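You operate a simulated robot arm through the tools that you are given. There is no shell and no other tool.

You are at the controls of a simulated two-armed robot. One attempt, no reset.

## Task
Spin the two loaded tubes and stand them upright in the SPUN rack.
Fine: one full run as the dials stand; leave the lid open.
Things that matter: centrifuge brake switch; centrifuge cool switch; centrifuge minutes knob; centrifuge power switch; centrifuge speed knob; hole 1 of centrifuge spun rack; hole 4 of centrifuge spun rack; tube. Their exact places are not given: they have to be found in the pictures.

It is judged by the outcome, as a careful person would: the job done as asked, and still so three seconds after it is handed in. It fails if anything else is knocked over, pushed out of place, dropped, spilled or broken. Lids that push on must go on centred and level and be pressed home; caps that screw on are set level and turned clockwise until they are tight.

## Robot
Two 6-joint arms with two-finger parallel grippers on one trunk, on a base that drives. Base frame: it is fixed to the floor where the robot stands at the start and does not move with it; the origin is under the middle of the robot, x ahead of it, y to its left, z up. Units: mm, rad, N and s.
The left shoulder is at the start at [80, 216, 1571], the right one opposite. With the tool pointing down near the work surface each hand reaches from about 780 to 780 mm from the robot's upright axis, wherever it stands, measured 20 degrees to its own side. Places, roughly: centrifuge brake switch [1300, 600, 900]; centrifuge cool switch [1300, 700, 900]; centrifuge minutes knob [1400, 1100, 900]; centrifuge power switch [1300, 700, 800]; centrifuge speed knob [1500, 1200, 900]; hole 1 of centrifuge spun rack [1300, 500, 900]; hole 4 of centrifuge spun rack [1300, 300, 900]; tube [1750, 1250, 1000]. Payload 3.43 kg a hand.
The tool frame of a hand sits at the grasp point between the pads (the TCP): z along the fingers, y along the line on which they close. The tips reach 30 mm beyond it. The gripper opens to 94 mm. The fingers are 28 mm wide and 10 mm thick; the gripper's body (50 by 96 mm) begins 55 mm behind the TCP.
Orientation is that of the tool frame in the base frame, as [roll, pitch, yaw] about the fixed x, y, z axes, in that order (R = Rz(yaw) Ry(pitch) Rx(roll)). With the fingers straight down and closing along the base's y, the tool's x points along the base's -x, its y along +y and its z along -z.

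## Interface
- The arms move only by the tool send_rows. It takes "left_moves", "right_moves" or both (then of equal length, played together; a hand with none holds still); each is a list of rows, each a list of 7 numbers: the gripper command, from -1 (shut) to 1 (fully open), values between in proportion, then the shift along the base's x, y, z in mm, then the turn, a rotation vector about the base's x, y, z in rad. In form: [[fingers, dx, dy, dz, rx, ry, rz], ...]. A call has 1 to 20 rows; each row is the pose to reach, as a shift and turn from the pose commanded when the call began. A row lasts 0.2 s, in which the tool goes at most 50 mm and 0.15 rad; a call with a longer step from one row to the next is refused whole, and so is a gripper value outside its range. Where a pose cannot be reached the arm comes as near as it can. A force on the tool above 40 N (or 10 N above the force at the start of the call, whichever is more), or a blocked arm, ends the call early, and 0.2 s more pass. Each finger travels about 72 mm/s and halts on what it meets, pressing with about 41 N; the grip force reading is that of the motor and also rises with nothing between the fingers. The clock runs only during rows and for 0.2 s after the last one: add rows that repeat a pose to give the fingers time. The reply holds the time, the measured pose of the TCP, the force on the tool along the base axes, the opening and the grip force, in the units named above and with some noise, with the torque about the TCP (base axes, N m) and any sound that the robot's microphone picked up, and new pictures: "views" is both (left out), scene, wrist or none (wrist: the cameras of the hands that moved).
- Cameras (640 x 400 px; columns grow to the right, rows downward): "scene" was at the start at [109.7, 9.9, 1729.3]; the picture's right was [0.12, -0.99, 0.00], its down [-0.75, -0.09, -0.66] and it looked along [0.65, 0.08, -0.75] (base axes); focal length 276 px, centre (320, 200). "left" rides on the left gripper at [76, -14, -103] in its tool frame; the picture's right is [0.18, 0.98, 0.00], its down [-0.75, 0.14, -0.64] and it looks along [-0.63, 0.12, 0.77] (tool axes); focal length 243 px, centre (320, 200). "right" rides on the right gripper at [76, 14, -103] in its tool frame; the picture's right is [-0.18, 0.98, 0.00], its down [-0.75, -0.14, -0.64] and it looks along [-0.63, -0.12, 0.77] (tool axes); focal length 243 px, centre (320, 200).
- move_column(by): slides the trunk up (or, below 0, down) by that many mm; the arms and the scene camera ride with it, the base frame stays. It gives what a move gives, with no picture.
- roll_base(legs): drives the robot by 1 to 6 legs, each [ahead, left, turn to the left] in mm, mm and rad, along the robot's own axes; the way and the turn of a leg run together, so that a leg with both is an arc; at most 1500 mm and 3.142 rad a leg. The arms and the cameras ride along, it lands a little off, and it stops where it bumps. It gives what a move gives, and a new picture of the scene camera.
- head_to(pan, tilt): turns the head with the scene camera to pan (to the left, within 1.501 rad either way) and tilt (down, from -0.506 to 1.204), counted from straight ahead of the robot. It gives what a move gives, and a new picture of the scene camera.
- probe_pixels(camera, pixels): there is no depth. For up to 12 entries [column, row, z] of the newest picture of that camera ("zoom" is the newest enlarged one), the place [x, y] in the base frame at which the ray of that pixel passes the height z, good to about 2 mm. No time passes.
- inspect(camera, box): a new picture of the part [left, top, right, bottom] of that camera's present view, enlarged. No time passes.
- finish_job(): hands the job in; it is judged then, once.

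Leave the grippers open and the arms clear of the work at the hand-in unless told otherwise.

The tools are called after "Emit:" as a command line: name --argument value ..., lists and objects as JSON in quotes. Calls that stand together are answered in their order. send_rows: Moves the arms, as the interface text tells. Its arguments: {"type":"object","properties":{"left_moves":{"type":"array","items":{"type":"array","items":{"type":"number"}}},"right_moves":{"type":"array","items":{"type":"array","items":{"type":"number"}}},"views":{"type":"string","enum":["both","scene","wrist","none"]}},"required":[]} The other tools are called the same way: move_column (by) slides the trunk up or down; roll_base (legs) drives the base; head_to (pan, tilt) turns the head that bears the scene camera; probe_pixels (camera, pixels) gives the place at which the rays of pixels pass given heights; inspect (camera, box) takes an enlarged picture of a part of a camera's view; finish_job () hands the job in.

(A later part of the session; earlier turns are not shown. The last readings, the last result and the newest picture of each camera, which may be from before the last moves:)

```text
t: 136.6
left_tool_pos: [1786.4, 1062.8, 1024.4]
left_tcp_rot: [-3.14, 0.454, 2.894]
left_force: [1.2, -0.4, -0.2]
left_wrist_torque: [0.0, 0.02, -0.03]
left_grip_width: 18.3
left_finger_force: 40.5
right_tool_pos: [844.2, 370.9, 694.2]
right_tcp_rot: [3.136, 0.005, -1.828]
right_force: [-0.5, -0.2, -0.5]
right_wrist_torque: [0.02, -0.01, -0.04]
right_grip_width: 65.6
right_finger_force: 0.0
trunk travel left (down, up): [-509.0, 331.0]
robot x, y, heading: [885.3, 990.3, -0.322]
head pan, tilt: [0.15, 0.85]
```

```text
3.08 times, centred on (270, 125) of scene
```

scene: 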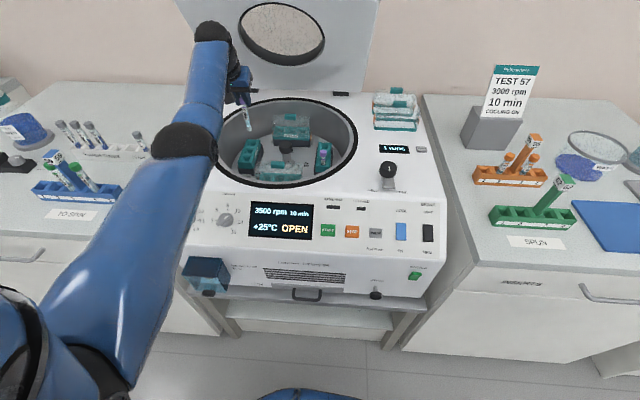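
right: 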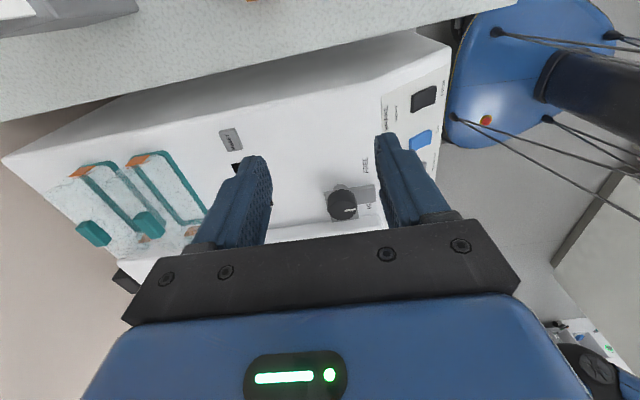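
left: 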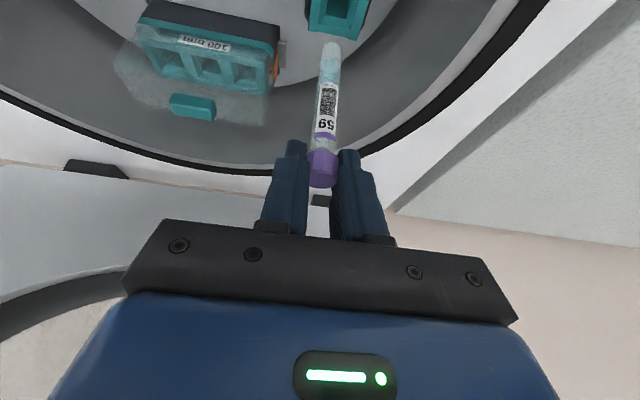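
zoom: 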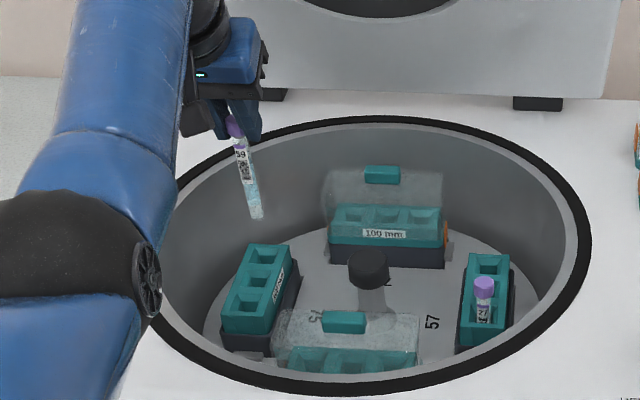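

Tube A hangs free and upright. I draw it towards me, out from under the lid, and up a bit.

Emit:
send_rows --left_moves '[[-0.8, -20, 5, 15, 0, 0, 0], [-0.8, -45, 11, 30, 0, 0, 0], [-0.8, -72, 18, 40, 0, 0, 0], [-0.8, -100, 25, 45, 0, 0, 0], [-0.8, -126, 32, 45, 0, 0, 0], [-0.8, -126, 32, 45, 0, 0, 0]]' --views "both"

```text
t: 138.0
left_tool_pos: [1672.8, 1092.6, 1061.0]
left_tcp_rot: [3.14, 0.454, 2.892]
left_force: [-0.5, -0.9, 0.8]
left_wrist_torque: [-0.01, 0.0, 0.01]
left_grip_width: 18.5
left_finger_force: 40.6
left hand out of reach, approached as far as the arm can: row 5, 6
right_tool_pos: [843.4, 369.5, 691.6]
right_tcp_rot: [3.136, 0.004, -1.828]
right_force: [-0.3, 0.3, -0.5]
right_wrist_torque: [0.02, 0.0, 0.04]
right_grip_width: 65.8
right_finger_force: 0.0
trunk travel left (down, up): [-509.0, 331.0]
robot x, y, heading: [881.5, 988.7, -0.322]
head pan, tilt: [0.15, 0.85]
```

scene: 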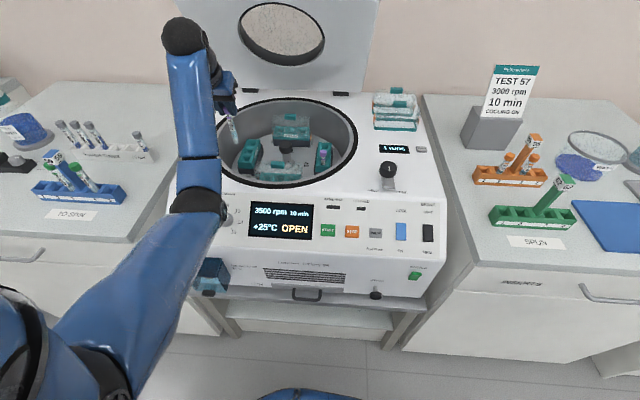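
left: 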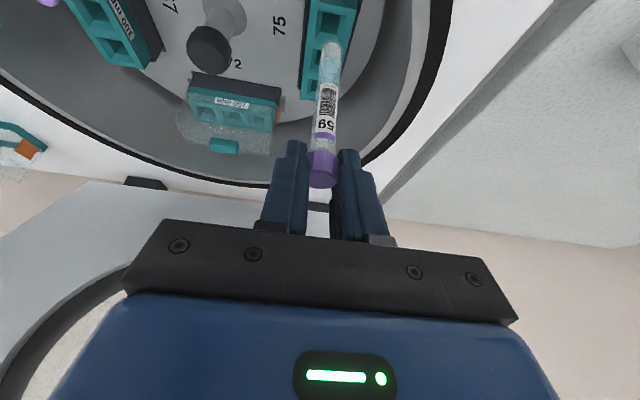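

The hand is now in front of the lid's edge. I raise the trunk 180 mm with the tube.

Emit:
move_column --by 180

Emit:
head_to --pan -0.5 --tilt 0.8

```text
t: 140.0
left_tool_pos: [1672.1, 1091.7, 1243.4]
left_tcp_rot: [3.14, 0.453, 2.89]
left_force: [0.1, -0.4, 0.2]
left_wrist_torque: [-0.02, -0.01, 0.0]
left_grip_width: 18.3
left_finger_force: 40.5
right_tool_pos: [843.9, 370.5, 873.0]
right_tcp_rot: [3.137, 0.006, -1.828]
right_force: [0.3, 0.2, -0.4]
right_wrist_torque: [0.0, -0.06, 0.01]
right_grip_width: 65.8
right_finger_force: 0.0
trunk travel left (down, up): [-689.0, 151.0]
robot x, y, heading: [882.9, 989.4, -0.321]
head pan, tilt: [0.15, 0.85]
```

```text
t: 141.1
left_tool_pos: [1671.8, 1092.1, 1242.7]
left_tcp_rot: [-3.14, 0.457, 2.892]
left_force: [0.8, 0.8, 0.0]
left_wrist_torque: [0.03, 0.02, 0.0]
left_grip_width: 18.4
left_finger_force: 40.6
right_tool_pos: [843.0, 369.6, 873.1]
right_tcp_rot: [3.137, 0.005, -1.83]
right_force: [-0.7, 0.2, 0.3]
right_wrist_torque: [0.01, 0.02, 0.01]
right_grip_width: 65.6
right_finger_force: 0.0
trunk travel left (down, up): [-689.0, 151.0]
robot x, y, heading: [883.9, 985.8, -0.321]
head pan, tilt: [-0.499, 0.799]
```

scene: 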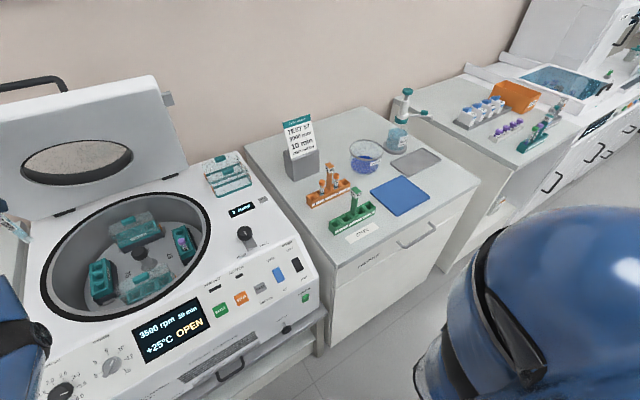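

Tube is high enough. I drive back 100 mm and then right 520 mm, bringing the SPUN rack in front of the left arm.

Emit:
roll_base --legs '[[-100, 0, 0], [0, -520, 0]]'

Emit:
head_to --pan 0.15 --tilt 0.85

```text
t: 144.8
left_tool_pos: [1416.2, 653.8, 1241.6]
left_tcp_rot: [-3.14, 0.455, 2.916]
left_force: [-0.2, 1.2, 0.4]
left_wrist_torque: [-0.01, 0.05, 0.0]
left_grip_width: 18.1
left_finger_force: 41.7
right_tool_pos: [604.1, -88.8, 873.3]
right_tcp_rot: [3.136, 0.003, -1.806]
right_force: [0.1, -0.7, -0.2]
right_wrist_torque: [-0.02, 0.01, 0.02]
right_grip_width: 65.5
right_finger_force: 0.1
trunk travel left (down, up): [-689.0, 151.0]
robot x, y, heading: [628.1, 529.0, -0.301]
head pan, tilt: [-0.499, 0.799]
```

scene: 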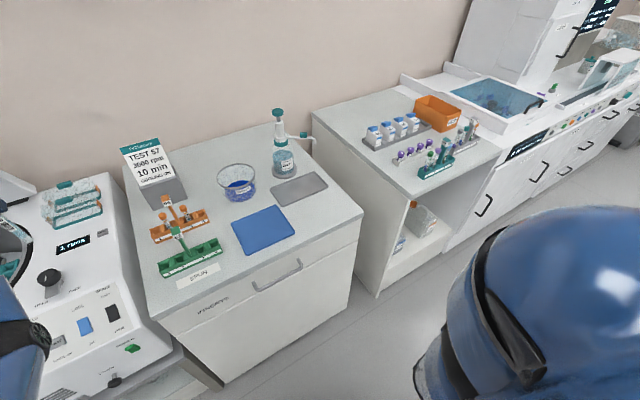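

```text
t: 145.9
left_tool_pos: [1415.0, 651.9, 1242.9]
left_tcp_rot: [3.141, 0.456, 2.915]
left_force: [-0.3, -0.4, 0.0]
left_wrist_torque: [-0.01, 0.01, -0.04]
left_grip_width: 18.6
left_finger_force: 40.9
right_tool_pos: [603.4, -89.3, 872.6]
right_tcp_rot: [3.135, 0.005, -1.804]
right_force: [1.2, 0.8, 0.3]
right_wrist_torque: [-0.01, -0.01, -0.01]
right_grip_width: 65.9
right_finger_force: 0.1
trunk travel left (down, up): [-689.0, 151.0]
robot x, y, heading: [630.6, 526.7, -0.296]
head pan, tilt: [0.15, 0.85]
```

scene: 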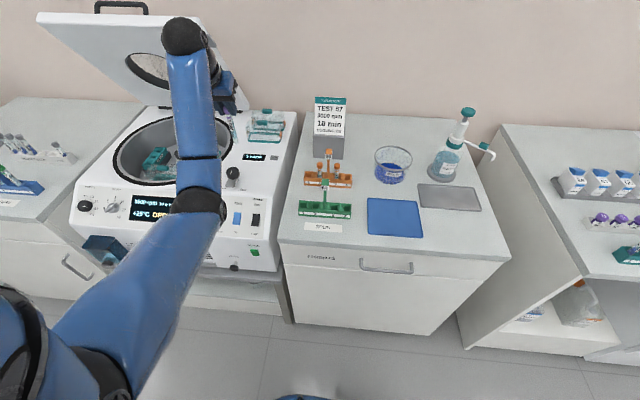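

Now a clear view of the SPUN rack (green, at (325,210)). I enlarge it.

Emit:
inspect --camera "scene" --box '[280, 140, 370, 240]'

Emit:
probe_pixels --camera "zoom" --pixels '[[160, 265, 900], [160, 265, 880], [480, 278, 900], [480, 278, 880], [140, 275, 900], [500, 285, 900]]'

```text
4.00 times, centred on (325, 190) of scene
```

zoom: 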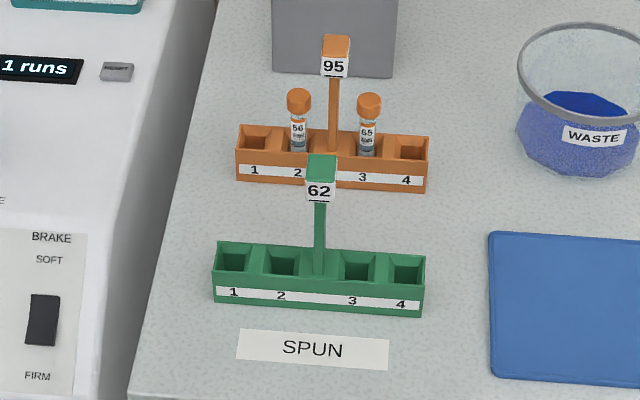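

```text
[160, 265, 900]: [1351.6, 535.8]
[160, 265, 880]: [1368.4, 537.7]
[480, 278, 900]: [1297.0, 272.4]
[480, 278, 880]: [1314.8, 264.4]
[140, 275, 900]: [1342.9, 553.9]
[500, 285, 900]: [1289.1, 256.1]
```

Holes: 1 at zoom (234,262), 4 at (405,272); the post with flag 62 is between 2 and 3. I probe these and move the left hand above hole 1's side to view from above.

Emit:
probe_pixels --camera "zoom" --pixels '[[234, 262, 920], [234, 262, 900], [234, 262, 880], [405, 272, 920], [405, 272, 900], [405, 272, 880], [283, 265, 900], [358, 270, 900], [321, 160, 1000], [224, 305, 850], [420, 315, 850]]'

```text
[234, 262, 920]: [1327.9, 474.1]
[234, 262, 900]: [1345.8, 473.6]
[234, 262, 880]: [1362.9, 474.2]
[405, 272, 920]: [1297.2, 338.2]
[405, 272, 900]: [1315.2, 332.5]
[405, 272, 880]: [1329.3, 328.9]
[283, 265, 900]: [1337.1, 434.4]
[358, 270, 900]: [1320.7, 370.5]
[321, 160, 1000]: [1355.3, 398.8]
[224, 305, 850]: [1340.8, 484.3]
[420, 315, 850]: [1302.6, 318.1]
```

For an exact rack height I use the trunk as a baseline: raise 140, look, then return.

Emit:
move_column --by 140

Emit:
inspect --camera "scene" --box '[280, 160, 370, 260]'

```text
t: 147.5
left_tool_pos: [1415.3, 651.2, 1382.8]
left_tcp_rot: [3.14, 0.452, 2.916]
left_force: [0.5, -0.3, 0.3]
left_wrist_torque: [0.01, -0.01, 0.0]
left_grip_width: 18.3
left_finger_force: 41.2
right_tool_pos: [603.5, -89.7, 1012.9]
right_tcp_rot: [3.137, 0.004, -1.805]
right_force: [-1.0, 0.3, 0.2]
right_wrist_torque: [0.02, 0.01, 0.02]
right_grip_width: 65.6
right_finger_force: 0.1
trunk travel left (down, up): [-829.0, 11.0]
robot x, y, heading: [632.2, 528.3, -0.292]
head pan, tilt: [0.15, 0.85]
```

```text
4.00 times, centred on (325, 210) of scene
```

zoom: 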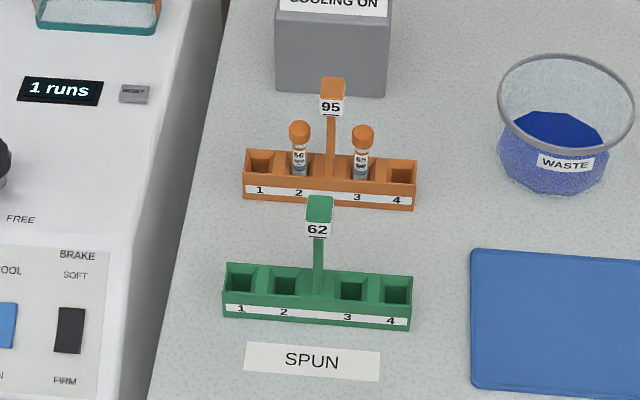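

Emit:
probe_pixels --camera "zoom" --pixels '[[241, 280, 920], [241, 280, 900], [241, 280, 880], [397, 292, 920], [397, 292, 900], [397, 292, 880], [320, 200, 1000], [320, 200, 980], [232, 317, 850], [406, 326, 850], [300, 132, 950]]'

```text
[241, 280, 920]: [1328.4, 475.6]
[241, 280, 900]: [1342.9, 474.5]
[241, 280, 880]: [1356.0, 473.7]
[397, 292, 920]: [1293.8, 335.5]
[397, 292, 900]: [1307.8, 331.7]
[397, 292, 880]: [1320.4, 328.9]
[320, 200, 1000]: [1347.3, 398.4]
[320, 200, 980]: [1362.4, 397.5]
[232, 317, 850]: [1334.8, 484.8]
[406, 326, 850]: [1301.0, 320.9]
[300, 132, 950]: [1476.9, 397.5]
```

Rack top ≈ 920 mm high, hole 1 ≈ (1329, 475). I lower the trunk back and study how the tube hangs in the grip.

Emit:
move_column --by -140

Emit:
inspect --camera "left" --box '[240, 0, 400, 220]'

Emit:
inspect --camera "scene" --box '[190, 60, 270, 160]'

```text
t: 149.2
left_tool_pos: [1415.4, 653.3, 1242.7]
left_tcp_rot: [-3.141, 0.455, 2.915]
left_force: [-0.5, 0.3, 0.7]
left_wrist_torque: [-0.02, 0.0, -0.01]
left_grip_width: 18.4
left_finger_force: 41.6
right_tool_pos: [604.2, -89.4, 873.5]
right_tcp_rot: [3.137, 0.005, -1.805]
right_force: [0.3, 0.2, -0.8]
right_wrist_torque: [0.0, 0.01, -0.01]
right_grip_width: 65.9
right_finger_force: 0.1
trunk travel left (down, up): [-689.0, 151.0]
robot x, y, heading: [628.7, 527.5, -0.299]
head pan, tilt: [0.15, 0.85]
```

```text
1.82 times, centred on (320, 110) of left
```

zoom: 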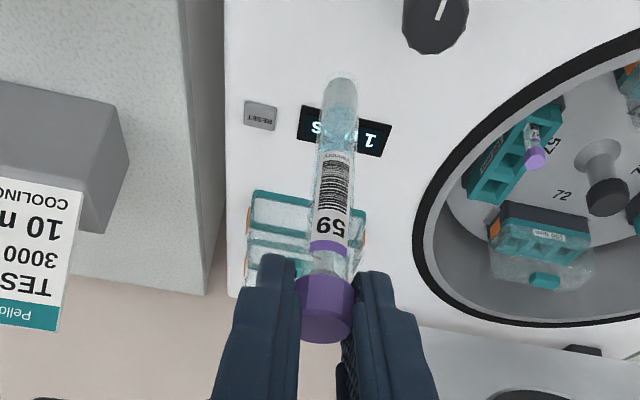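

```text
4.00 times, centred on (230, 110) of scene
```

zoom: 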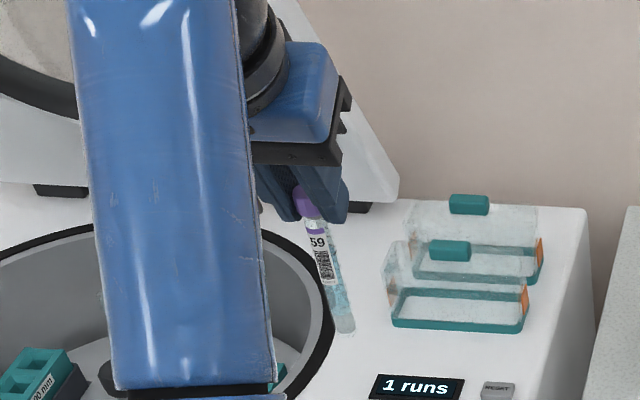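

The tube hangs upright: cap top near the grasp point, bottom about 114 mm below it. I carry it above hole 1: first sideways, then down to a hover with the tube bottom still ~55 mm above the rack.

Emit:
send_rows --left_moves '[[-0.8, -20, -40, 0, 0, 0, 0], [-0.8, -40, -80, 0, 0, 0, 0], [-0.8, -60, -120, -10, 0, 0, 0], [-0.8, -75, -155, -30, 0, 0, 0], [-0.8, -87, -180, -60, 0, 0, 0], [-0.8, -87, -180, -100, 0, 0, 0], [-0.8, -87, -180, -140, 0, 0, 0], [-0.8, -87, -180, -155, 0, 0, 0], [-0.8, -87, -180, -155, 0, 0, 0]]' --views "both"

Emit:
inspect --camera "left" --box '[200, 0, 460, 200]'

Emit:
inspect --camera "scene" --box '[260, 130, 370, 250]'

```text
t: 151.2
left_tool_pos: [1328.0, 472.2, 1084.6]
left_tcp_rot: [3.14, 0.456, 2.917]
left_force: [0.0, 0.6, 0.4]
left_wrist_torque: [-0.01, 0.02, -0.03]
left_grip_width: 18.6
left_finger_force: 40.8
left hand out of reach, approached as far as the arm can: row 1, 2, 3, 4
right_tool_pos: [604.0, -89.5, 871.8]
right_tcp_rot: [3.135, 0.005, -1.805]
right_force: [-0.5, 0.0, -0.1]
right_wrist_torque: [0.0, 0.03, -0.01]
right_grip_width: 65.8
right_finger_force: 0.1
trunk travel left (down, up): [-689.0, 151.0]
robot x, y, heading: [630.5, 526.4, -0.296]
head pan, tilt: [0.15, 0.85]
```

scene: 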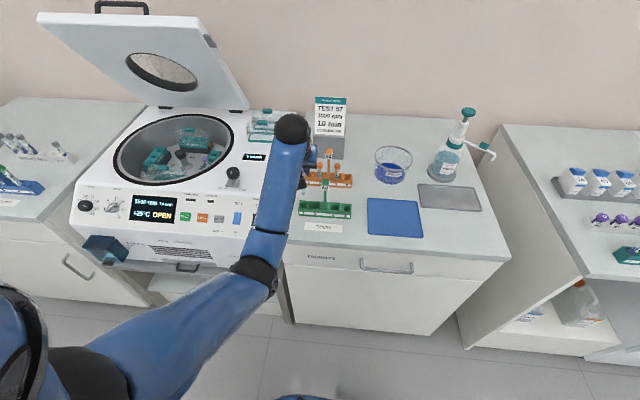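
left: 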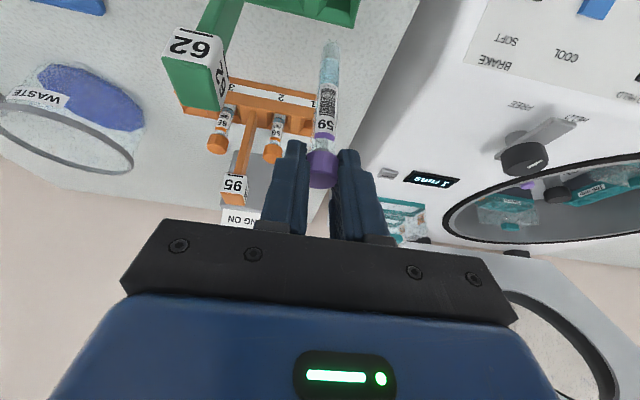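

```text
2.00 times, centred on (330, 100) of left
```

zoom: 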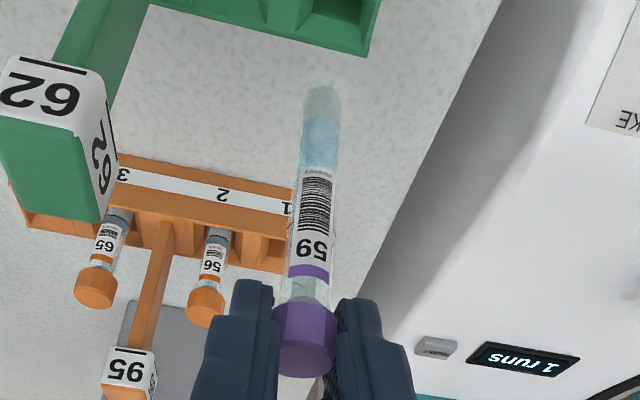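

```text
3.33 times, centred on (315, 190) of scene
```

zoom: 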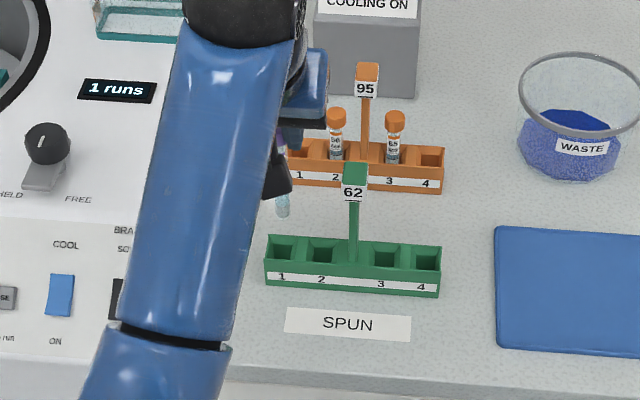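

In the wrist picture hole 1 (right end of the green rack) lies almost exactly on the tube's downward line. I lower 35 mm and check again.

Emit:
send_rows --left_moves '[[-0.8, 0, 2, -18, 0, 0, 0], [-0.8, 1, 3, -35, 0, 0, 0], [-0.8, 1, 3, -35, 0, 0, 0]]' --views "both"

Emit:
inspect --camera "left" --box '[240, 0, 400, 100]'

Emit:
inspect --camera "scene" --box '[260, 150, 360, 230]'

```text
t: 152.0
left_tool_pos: [1328.0, 477.5, 1060.2]
left_tcp_rot: [-3.14, 0.47, 2.917]
left_force: [1.5, 0.6, 37.9]
left_wrist_torque: [-0.06, -0.23, -0.04]
left_grip_width: 18.6
left_finger_force: 40.5
right_tool_pos: [599.6, -89.7, 872.8]
right_tcp_rot: [3.138, 0.008, -1.804]
right_force: [-0.3, 0.1, 0.8]
right_wrist_torque: [-0.01, 0.03, 0.01]
right_grip_width: 65.7
right_finger_force: 0.0
trunk travel left (down, up): [-689.0, 151.0]
robot x, y, heading: [630.4, 528.6, -0.302]
head pan, tilt: [0.15, 0.85]
```

scene: 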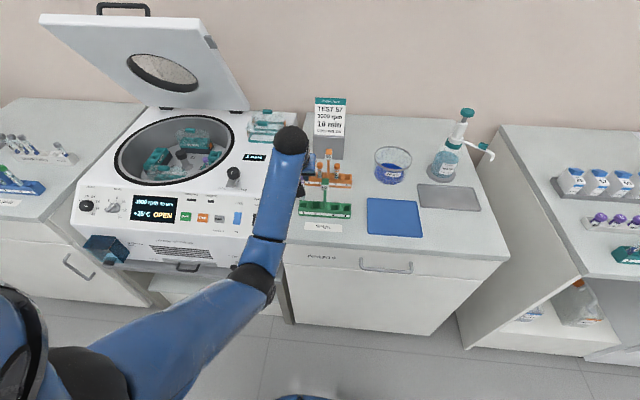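
left: 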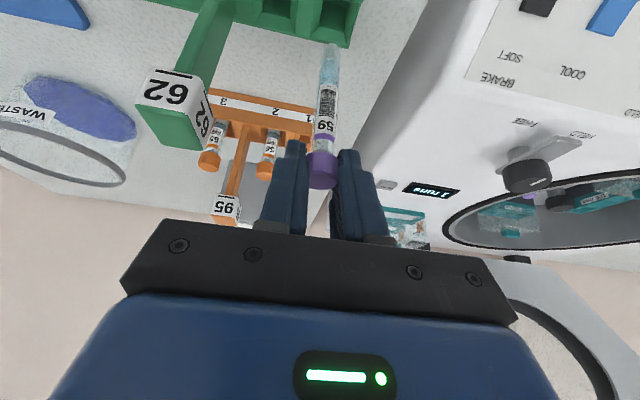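

```text
4.00 times, centred on (320, 50) of left
```

zoom: 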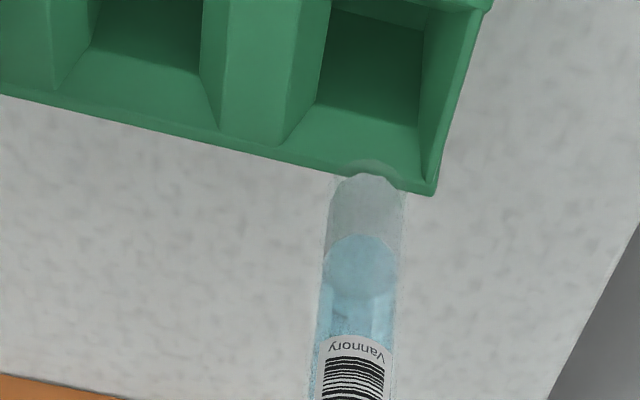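

```text
5.00 times, centred on (310, 190) of scene
```

zoom: 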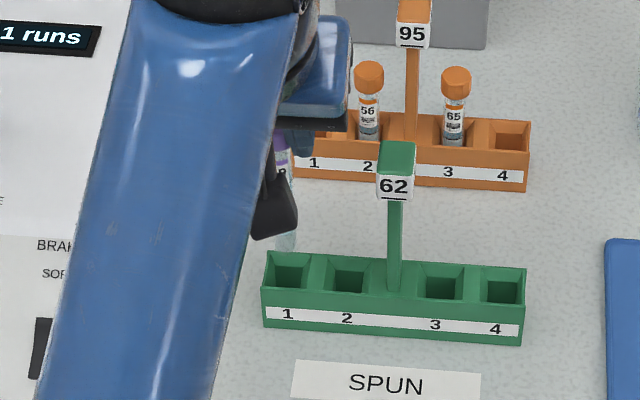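

Contact: the tube's bottom touched the rear rim of the rack (38 N). I lift 15 mm at once and will shift ~17 mm towards me.

Emit:
send_rows --left_moves '[[-0.8, 0, 0, 18, 0, -0.0, 0], [-0.8, 0, 0, 26, 0, 0, 0], [-0.8, -8, 1.8, 26, 0, 0, 0], [-0.8, -16.6, 3.6, 26, 0, 0, 0], [-0.8, -16.6, 3.6, 26, 0, 0, 0]]' --views "both"

Emit:
inspect --camera "left" --box '[240, 0, 400, 100]'

Emit:
inspect --camera "scene" --box '[260, 150, 360, 230]'

```text
t: 153.2
left_tool_pos: [1312.8, 479.2, 1077.8]
left_tcp_rot: [3.14, 0.456, 2.916]
left_force: [-0.3, 0.3, 0.4]
left_wrist_torque: [0.04, -0.01, -0.01]
left_grip_width: 18.4
left_finger_force: 41.4
right_tool_pos: [604.5, -90.5, 873.5]
right_tcp_rot: [3.135, 0.005, -1.805]
right_force: [0.1, 0.0, -0.2]
right_wrist_torque: [-0.03, -0.03, 0.01]
right_grip_width: 66.0
right_finger_force: 0.1
trunk travel left (down, up): [-689.0, 151.0]
robot x, y, heading: [629.7, 530.3, -0.297]
head pan, tilt: [0.15, 0.85]
```

scene: 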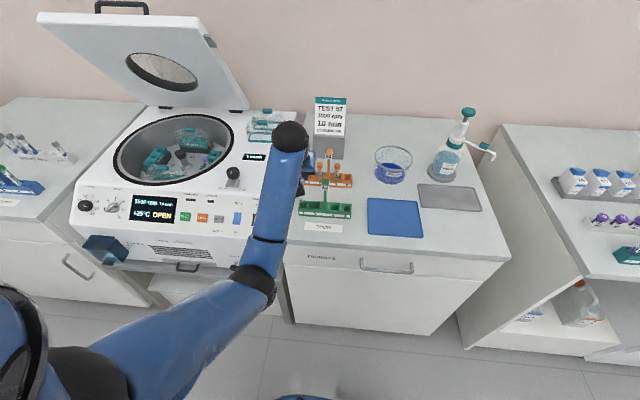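
left: 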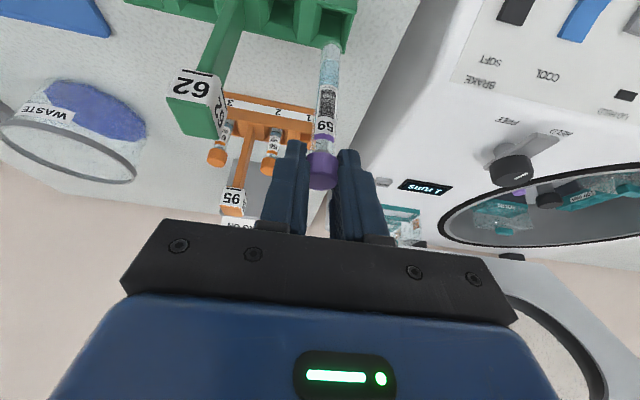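

```text
4.00 times, centred on (320, 50) of left
```

zoom: 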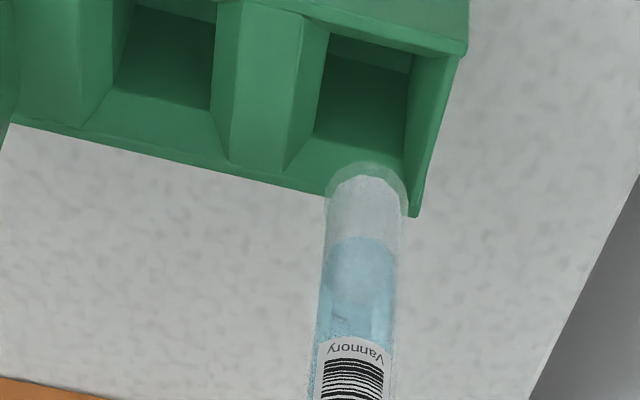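

```text
5.00 times, centred on (310, 190) of scene
```

zoom: 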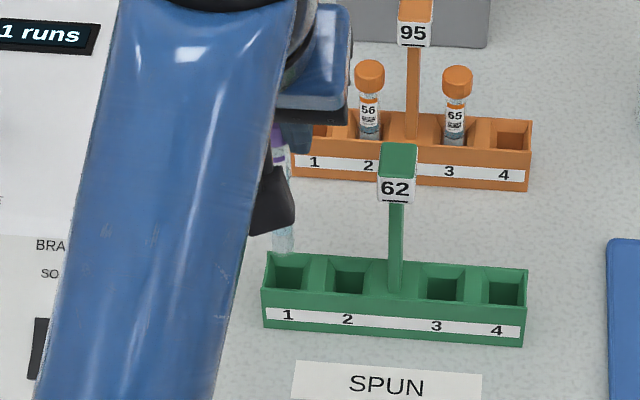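

The tube now sits over the cell of hole 1; I shift 3 mm to the right and lower slowly 24 mm.

Emit:
send_rows --left_moves '[[-0.8, -0.7, -2.9, -4, 0, 0, 0], [-0.8, -0.7, -2.9, -10, 0, 0, 0], [-0.8, -0.7, -2.9, -15, 0, 0, 0], [-0.8, -0.7, -2.9, -20, 0, 0, 0], [-0.8, -0.7, -2.9, -24, 0, 0, 0], [-0.8, -0.7, -2.9, -24, 0, 0, 0]]' --views "both"

Emit:
inspect --camera "left" --box '[240, 0, 400, 100]'

Emit:
inspect --camera "scene" --box '[260, 150, 360, 230]'

```text
t: 154.6
left_tool_pos: [1313.2, 476.0, 1054.5]
left_tcp_rot: [3.14, 0.454, 2.914]
left_force: [-0.6, -0.9, -0.1]
left_wrist_torque: [-0.01, 0.08, -0.02]
left_grip_width: 18.5
left_finger_force: 41.0
right_tool_pos: [603.5, -89.0, 873.0]
right_tcp_rot: [3.137, 0.005, -1.806]
right_force: [0.4, 0.0, -0.2]
right_wrist_torque: [0.02, -0.01, 0.02]
right_grip_width: 65.7
right_finger_force: 0.1
trunk travel left (down, up): [-689.0, 151.0]
robot x, y, heading: [629.6, 528.0, -0.296]
head pan, tilt: [0.15, 0.85]
```

scene: 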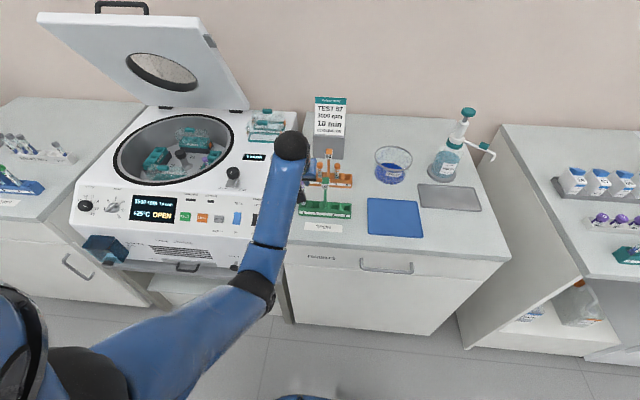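
left: 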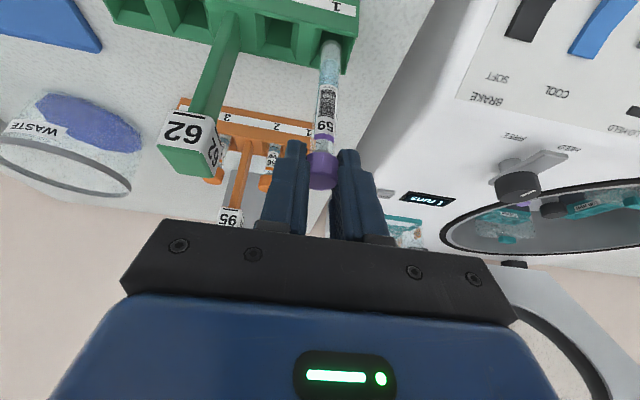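

```text
4.00 times, centred on (320, 50) of left
```

zoom: 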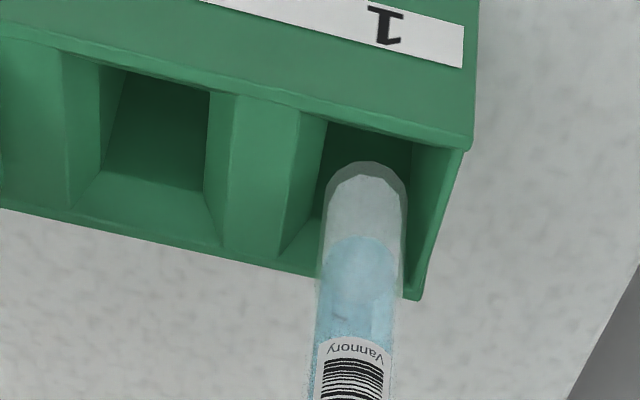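

```text
5.00 times, centred on (310, 190) of scene
```

zoom: 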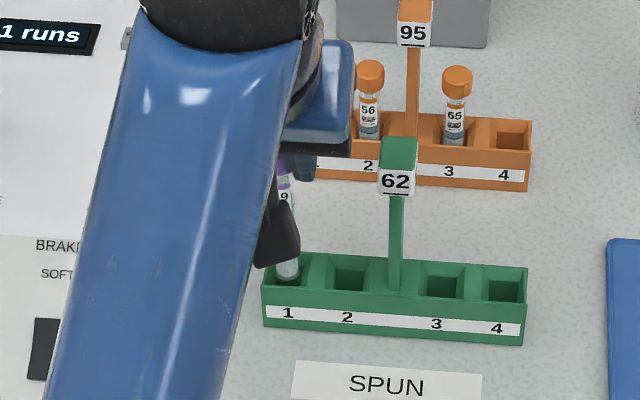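

The tube's end is inside hole 1 without any force. I continue to lower until it stands on the bottom.

Emit:
send_rows --left_moves '[[-0.8, 0, 0, -6, 0, 0, 0], [-0.8, 0, 0, -12, 0, 0, 0], [-0.8, 0, 0, -18, 0, 0, 0], [-0.8, 0, 0, -24, 0, 0, 0], [-0.8, 0, 0, -28, 0, 0, 0], [-0.8, 0, 0, -28, 0, 0, 0]]' --views "wrist"

Emit:
inspect --camera "scene" --box '[260, 150, 360, 230]'

```text
t: 156.0
left_tool_pos: [1310.8, 476.6, 1027.7]
left_tcp_rot: [-3.141, 0.454, 2.918]
left_force: [0.0, 1.1, -0.2]
left_wrist_torque: [-0.02, -0.04, 0.0]
left_grip_width: 18.8
left_finger_force: 40.9
right_tool_pos: [603.2, -90.1, 872.3]
right_tcp_rot: [3.136, 0.004, -1.804]
right_force: [0.2, 1.1, 0.2]
right_wrist_torque: [0.01, 0.0, -0.02]
right_grip_width: 65.7
right_finger_force: 0.0
trunk travel left (down, up): [-689.0, 151.0]
robot x, y, heading: [626.6, 527.1, -0.298]
head pan, tilt: [0.15, 0.85]
```

left: 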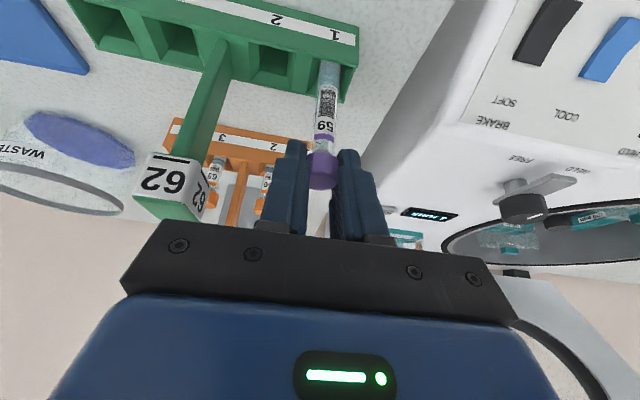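

```text
5.00 times, centred on (310, 190) of scene
```

zoom: 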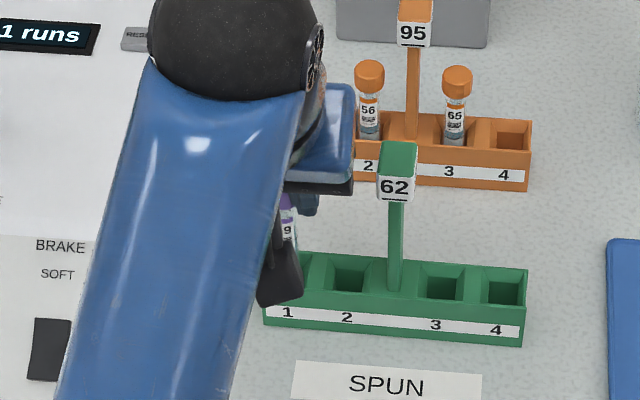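

Still free. I continue in 4 mm steps.

Emit:
send_rows --left_moves '[[-0.8, 0, 0, -4, 0, 0, 0], [-0.8, 0, 0, -8, 0, 0, 0], [-0.8, 0, 0, -12, 0, 0, 0], [-0.8, 0, 0, -16, 0, 0, 0], [-0.8, 0, 0, -20, 0, 0, 0], [-0.8, 0, 0, -20, 0, 0, 0]]' --views "wrist"

Emit:
inspect --camera "scene" --box '[260, 150, 360, 230]'

```text
t: 157.0
left_tool_pos: [1312.5, 475.1, 1022.2]
left_tcp_rot: [-3.139, 0.478, 2.917]
left_force: [-9.5, 3.2, 22.6]
left_wrist_torque: [0.25, 0.99, 0.01]
left_grip_width: 18.8
left_finger_force: 40.7
right_tool_pos: [601.8, -90.4, 872.9]
right_tcp_rot: [3.139, 0.005, -1.805]
right_force: [-0.3, 0.0, -0.1]
right_wrist_torque: [-0.05, 0.0, 0.02]
right_grip_width: 65.8
right_finger_force: 0.1
trunk travel left (down, up): [-689.0, 151.0]
robot x, y, heading: [629.7, 528.0, -0.304]
head pan, tilt: [0.15, 0.85]
stopped in row 4 (left hand): the force on the tool passed its limit at 42 N (the readings are from after the stop); the commanded pose is now the measured one
```

left: 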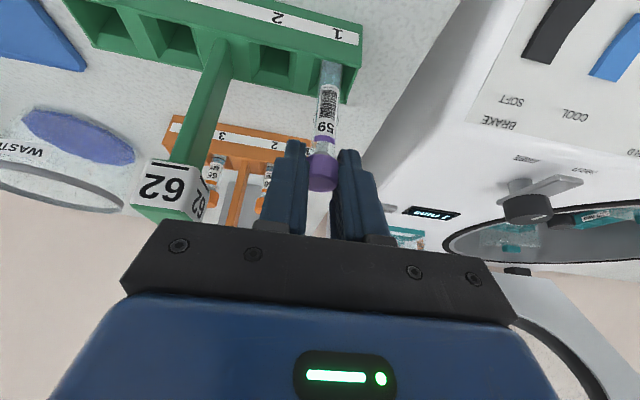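

```text
5.00 times, centred on (310, 190) of scene
```

zoom: 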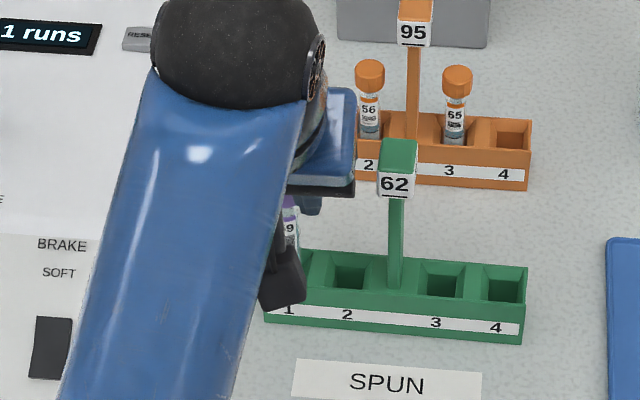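

The tube stands on the hole's bottom (≈40 mm deep, like the orange ones). I relieve the pressure by 2 mm and open gently.

Emit:
send_rows --left_moves '[[-0.8, 0, 0, 2, 0, -0.01, 0], [-0.8, 0, 0, 3, -0.005, -0.02, 0], [-0.55, 0, 0, 3, -0.005, -0.02, 0], [-0.4, 0, 0, 3, -0.005, -0.02, 0], [-0.3, 0, 0, 3, -0.005, -0.02, 0], [-0.3, 0, 0, 3, -0.005, -0.02, 0]]' --views "wrist"

Emit:
inspect --camera "left" --box '[240, 0, 440, 220]'

```text
t: 158.4
left_tool_pos: [1315.0, 475.9, 1020.7]
left_tcp_rot: [-3.137, 0.49, 2.918]
left_force: [-0.4, -0.7, -0.1]
left_wrist_torque: [0.03, 0.0, 0.01]
left_grip_width: 32.8
left_finger_force: 0.1
right_tool_pos: [603.1, -90.3, 871.4]
right_tcp_rot: [3.137, 0.005, -1.804]
right_force: [0.7, -0.2, -0.2]
right_wrist_torque: [0.0, 0.03, -0.02]
right_grip_width: 65.5
right_finger_force: 0.0
trunk travel left (down, up): [-689.0, 151.0]
robot x, y, heading: [627.8, 531.1, -0.3]
head pan, tilt: [0.15, 0.85]
```

left: 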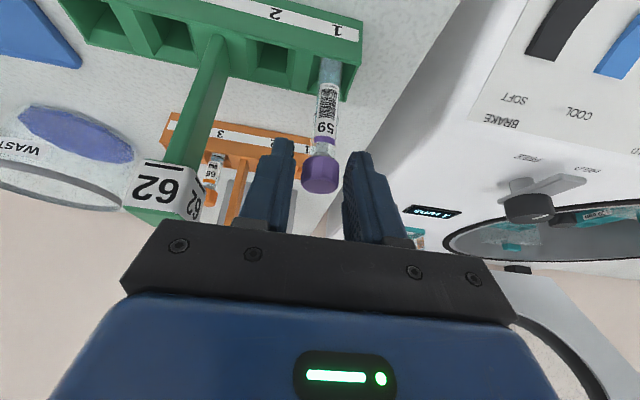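

```text
1.82 times, centred on (340, 110) of left
```

zoom: 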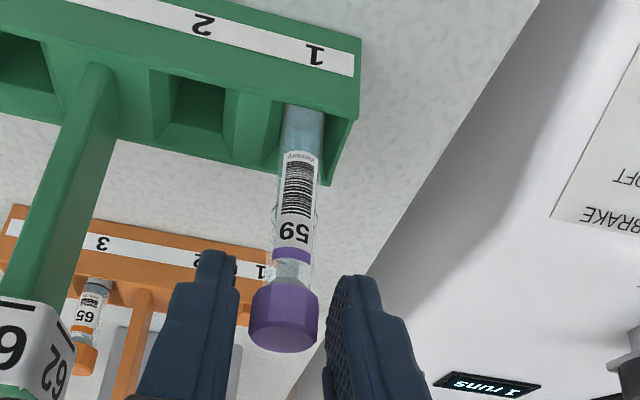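

Tube A stands in hole 1. I withdraw up and back, then check it.

Emit:
send_rows --left_moves '[[-0.3, -3, 1, 12, 0, 0, 0], [-0.3, -10, 3, 35, 0, 0, 0], [-0.3, -20, 5, 70, 0, 0, 0], [-0.3, -25, 7, 110, 0, 0, 0], [-0.3, -25, 7, 150, 0, 0, 0], [-0.3, 0, 0, 190, 0, 0, 0], [-0.3, 40, -12, 210, 0, 0, 0], [-0.3, 40, -12, 210, 0, 0, 0]]' --views "both"

Emit:
inspect --camera "scene" --box '[260, 150, 360, 230]'

```text
t: 160.2
left_tool_pos: [1357.2, 464.9, 1234.3]
left_tcp_rot: [-3.137, 0.49, 2.917]
left_force: [-0.4, -0.5, 0.5]
left_wrist_torque: [0.03, 0.05, -0.02]
left_grip_width: 33.0
left_finger_force: 0.0
left hand out of reach, approached as far as the arm can: row 5, 6
right_tool_pos: [604.4, -91.0, 872.6]
right_tcp_rot: [3.135, 0.004, -1.806]
right_force: [0.1, 0.3, 0.1]
right_wrist_torque: [-0.01, 0.03, -0.01]
right_grip_width: 65.9
right_finger_force: 0.0
trunk travel left (down, up): [-689.0, 151.0]
robot x, y, heading: [629.0, 530.6, -0.3]
head pan, tilt: [0.15, 0.85]
```

scene: 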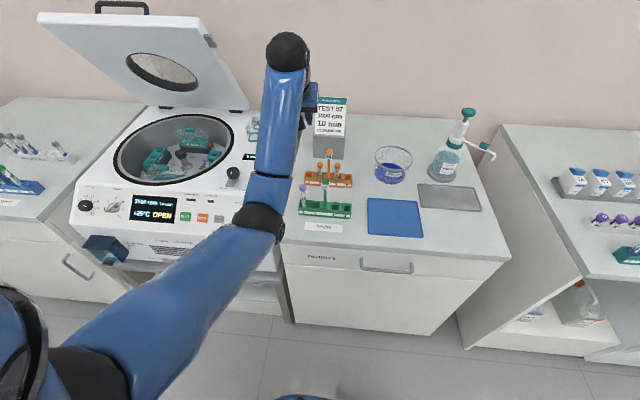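
left: 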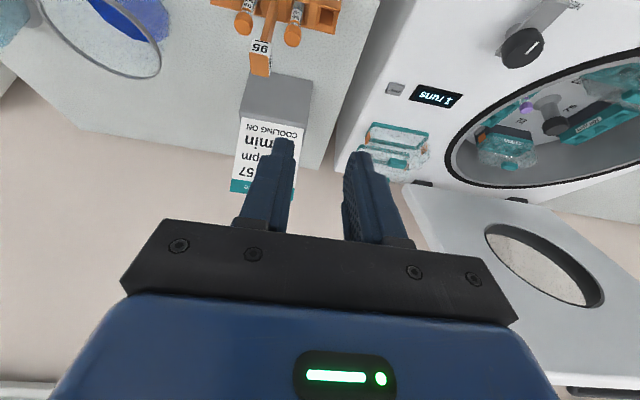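

```text
5.00 times, centred on (310, 190) of scene
```

zoom: 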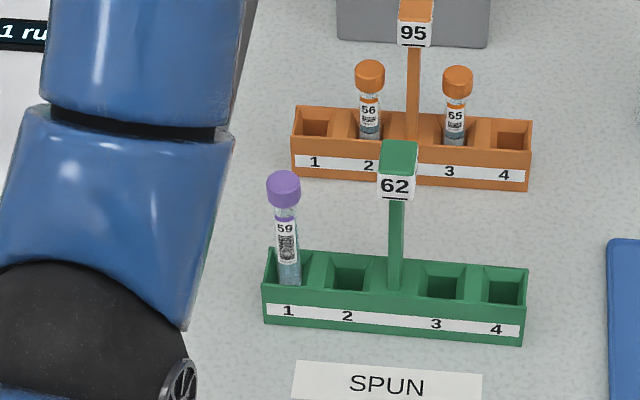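

Tube A stands upright in hole 1. Now tube B: I roll left 320 mm and ahead 100 mm.

Emit:
roll_base --legs '[[0, 320, 0], [100, 0, 0]]'

```text
t: 163.0
left_tool_pos: [1539.3, 738.5, 1237.5]
left_tcp_rot: [-3.138, 0.497, 2.912]
left_force: [-0.7, 0.3, 0.7]
left_wrist_torque: [0.0, 0.01, 0.02]
left_grip_width: 32.9
left_finger_force: 0.0
right_tool_pos: [783.3, 187.6, 873.6]
right_tcp_rot: [3.14, 0.005, -1.811]
right_force: [-0.1, -0.3, -0.3]
right_wrist_torque: [-0.03, -0.03, -0.04]
right_grip_width: 65.7
right_finger_force: 0.1
trunk travel left (down, up): [-689.0, 151.0]
robot x, y, heading: [817.7, 805.8, -0.306]
head pan, tilt: [0.15, 0.85]
```

scene: 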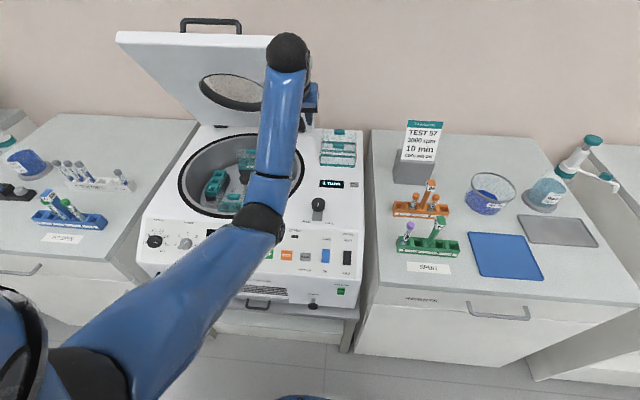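

Good position. I lower the trunk 180 mm again.

Emit:
move_column --by -180

Emit:
head_to --pan 0.25 --tilt 0.8

Emit:
inspect --camera "left" --box '[300, 0, 640, 220]'

```text
t: 165.0
left_tool_pos: [1545.4, 737.3, 1055.0]
left_tcp_rot: [-3.138, 0.491, 2.911]
left_force: [0.0, -0.1, -0.3]
left_wrist_torque: [0.01, 0.01, -0.01]
left_grip_width: 32.9
left_finger_force: 0.0
right_tool_pos: [787.2, 186.9, 693.7]
right_tcp_rot: [3.138, 0.007, -1.812]
right_force: [1.0, -0.3, -0.2]
right_wrist_torque: [0.01, 0.03, 0.01]
right_grip_width: 66.1
right_finger_force: 0.0
trunk travel left (down, up): [-509.0, 331.0]
robot x, y, heading: [817.8, 805.8, -0.302]
head pan, tilt: [0.15, 0.85]
```

```text
t: 165.7
left_tool_pos: [1543.7, 736.4, 1054.2]
left_tcp_rot: [-3.138, 0.49, 2.91]
left_force: [-0.6, 1.7, 0.9]
left_wrist_torque: [-0.01, 0.03, 0.02]
left_grip_width: 32.7
left_finger_force: 0.1
right_tool_pos: [786.4, 187.0, 692.8]
right_tcp_rot: [3.136, 0.004, -1.812]
right_force: [-1.5, 0.2, -0.8]
right_wrist_torque: [-0.01, -0.01, -0.01]
right_grip_width: 65.8
right_finger_force: 0.0
trunk travel left (down, up): [-509.0, 331.0]
robot x, y, heading: [818.7, 810.2, -0.297]
head pan, tilt: [0.25, 0.799]
```

scene: 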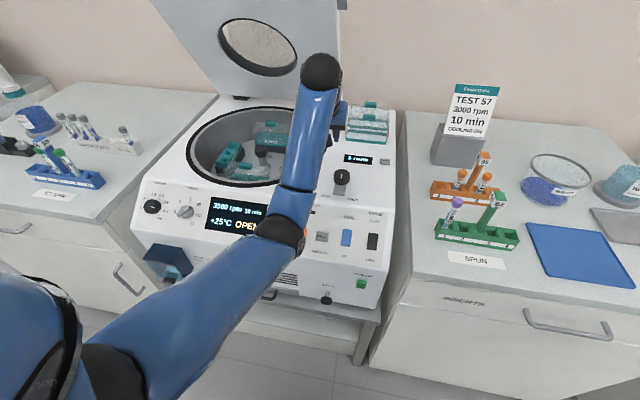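

```text
1.82 times, centred on (470, 110) of left
```

zoom: 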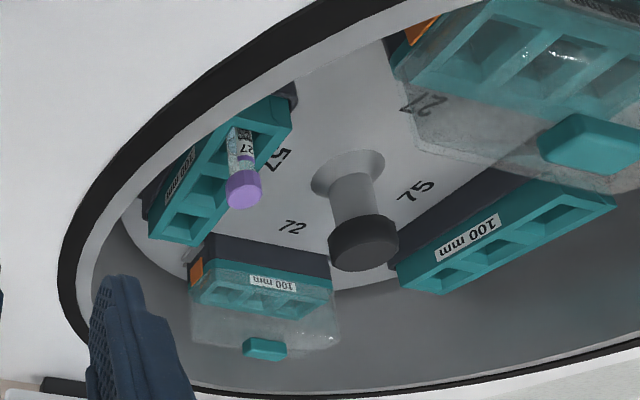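

Tube B (27) is visible in its bucket. I move the left hand to the pre-grasp 90 mm up the slant from its cap.

Emit:
send_rows --left_moves '[[-0.3, 18, 32, 0, 0, 0, 0], [-0.3, 36, 64, 0, 0, 0, 0], [-0.3, 54, 94, -15, 0, 0, 0], [-0.3, 67, 115.6, -40, 0.009, 0.035, 0], [-0.3, 67, 115.6, -66, 0.009, 0.035, 0], [-0.3, 67, 115.6, -66, 0.009, 0.035, 0]]' --views "both"

Emit:
inspect --camera "left" --box '[220, 20, 420, 240]'

Emit:
inspect --camera "scene" --box '[190, 80, 320, 190]'

```text
t: 167.1
left_tool_pos: [1611.5, 852.6, 985.8]
left_tcp_rot: [-3.138, 0.455, 2.912]
left_force: [0.4, -0.5, -0.3]
left_wrist_torque: [0.0, -0.01, 0.0]
left_grip_width: 32.8
left_finger_force: 0.0
right_tool_pos: [786.4, 186.8, 690.8]
right_tcp_rot: [3.136, 0.005, -1.81]
right_force: [0.6, 1.0, 0.4]
right_wrist_torque: [-0.01, 0.0, -0.01]
right_grip_width: 65.6
right_finger_force: 0.1
trunk travel left (down, up): [-509.0, 331.0]
robot x, y, heading: [812.4, 806.5, -0.309]
head pan, tilt: [0.25, 0.799]
```

scene: 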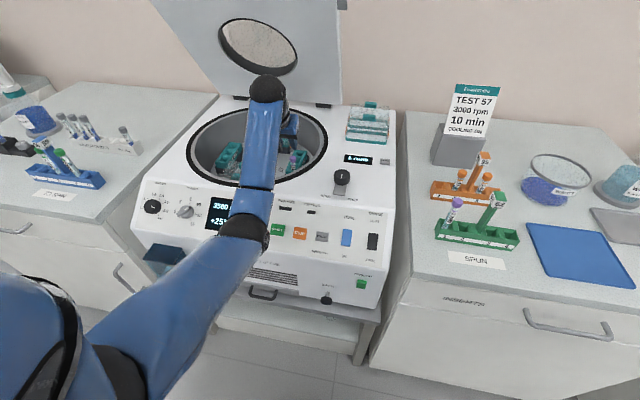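
left: 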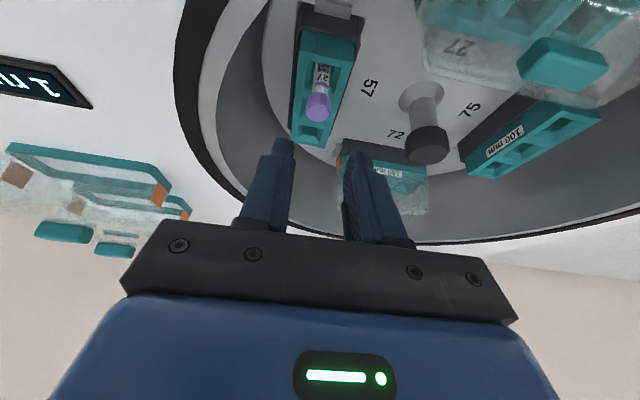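

```text
1.82 times, centred on (320, 130) of left
```

zoom: 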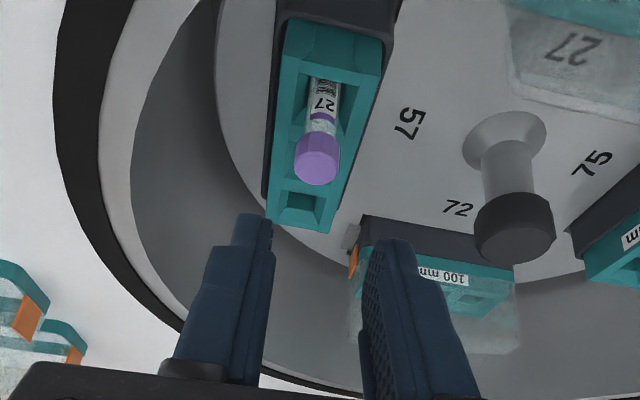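

```text
3.64 times, centred on (255, 135) of scene
```

zoom: 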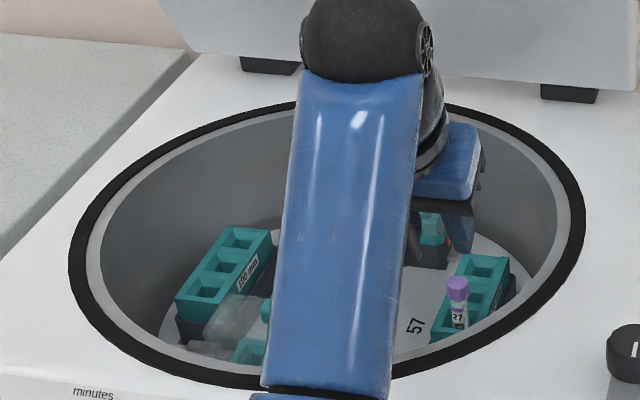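

Tube B's cap is at (318,107). I check its computed place from this view.

Emit:
probe_pixels --camera "left" --pixels '[[318.4, 107, 920], [318.4, 107, 910], [318.4, 107, 900], [318.4, 107, 890]]'

Emit:
probe_pixels --camera "zoom" --pixels '[[457, 288, 920], [457, 288, 910], [457, 288, 900], [457, 288, 890]]'

```text
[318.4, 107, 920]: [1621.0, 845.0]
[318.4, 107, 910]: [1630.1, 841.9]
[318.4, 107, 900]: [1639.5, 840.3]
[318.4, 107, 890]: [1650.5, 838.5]
```

```text
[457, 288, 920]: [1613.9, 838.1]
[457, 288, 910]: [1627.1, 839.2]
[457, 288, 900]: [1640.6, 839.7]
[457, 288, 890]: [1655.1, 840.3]
```

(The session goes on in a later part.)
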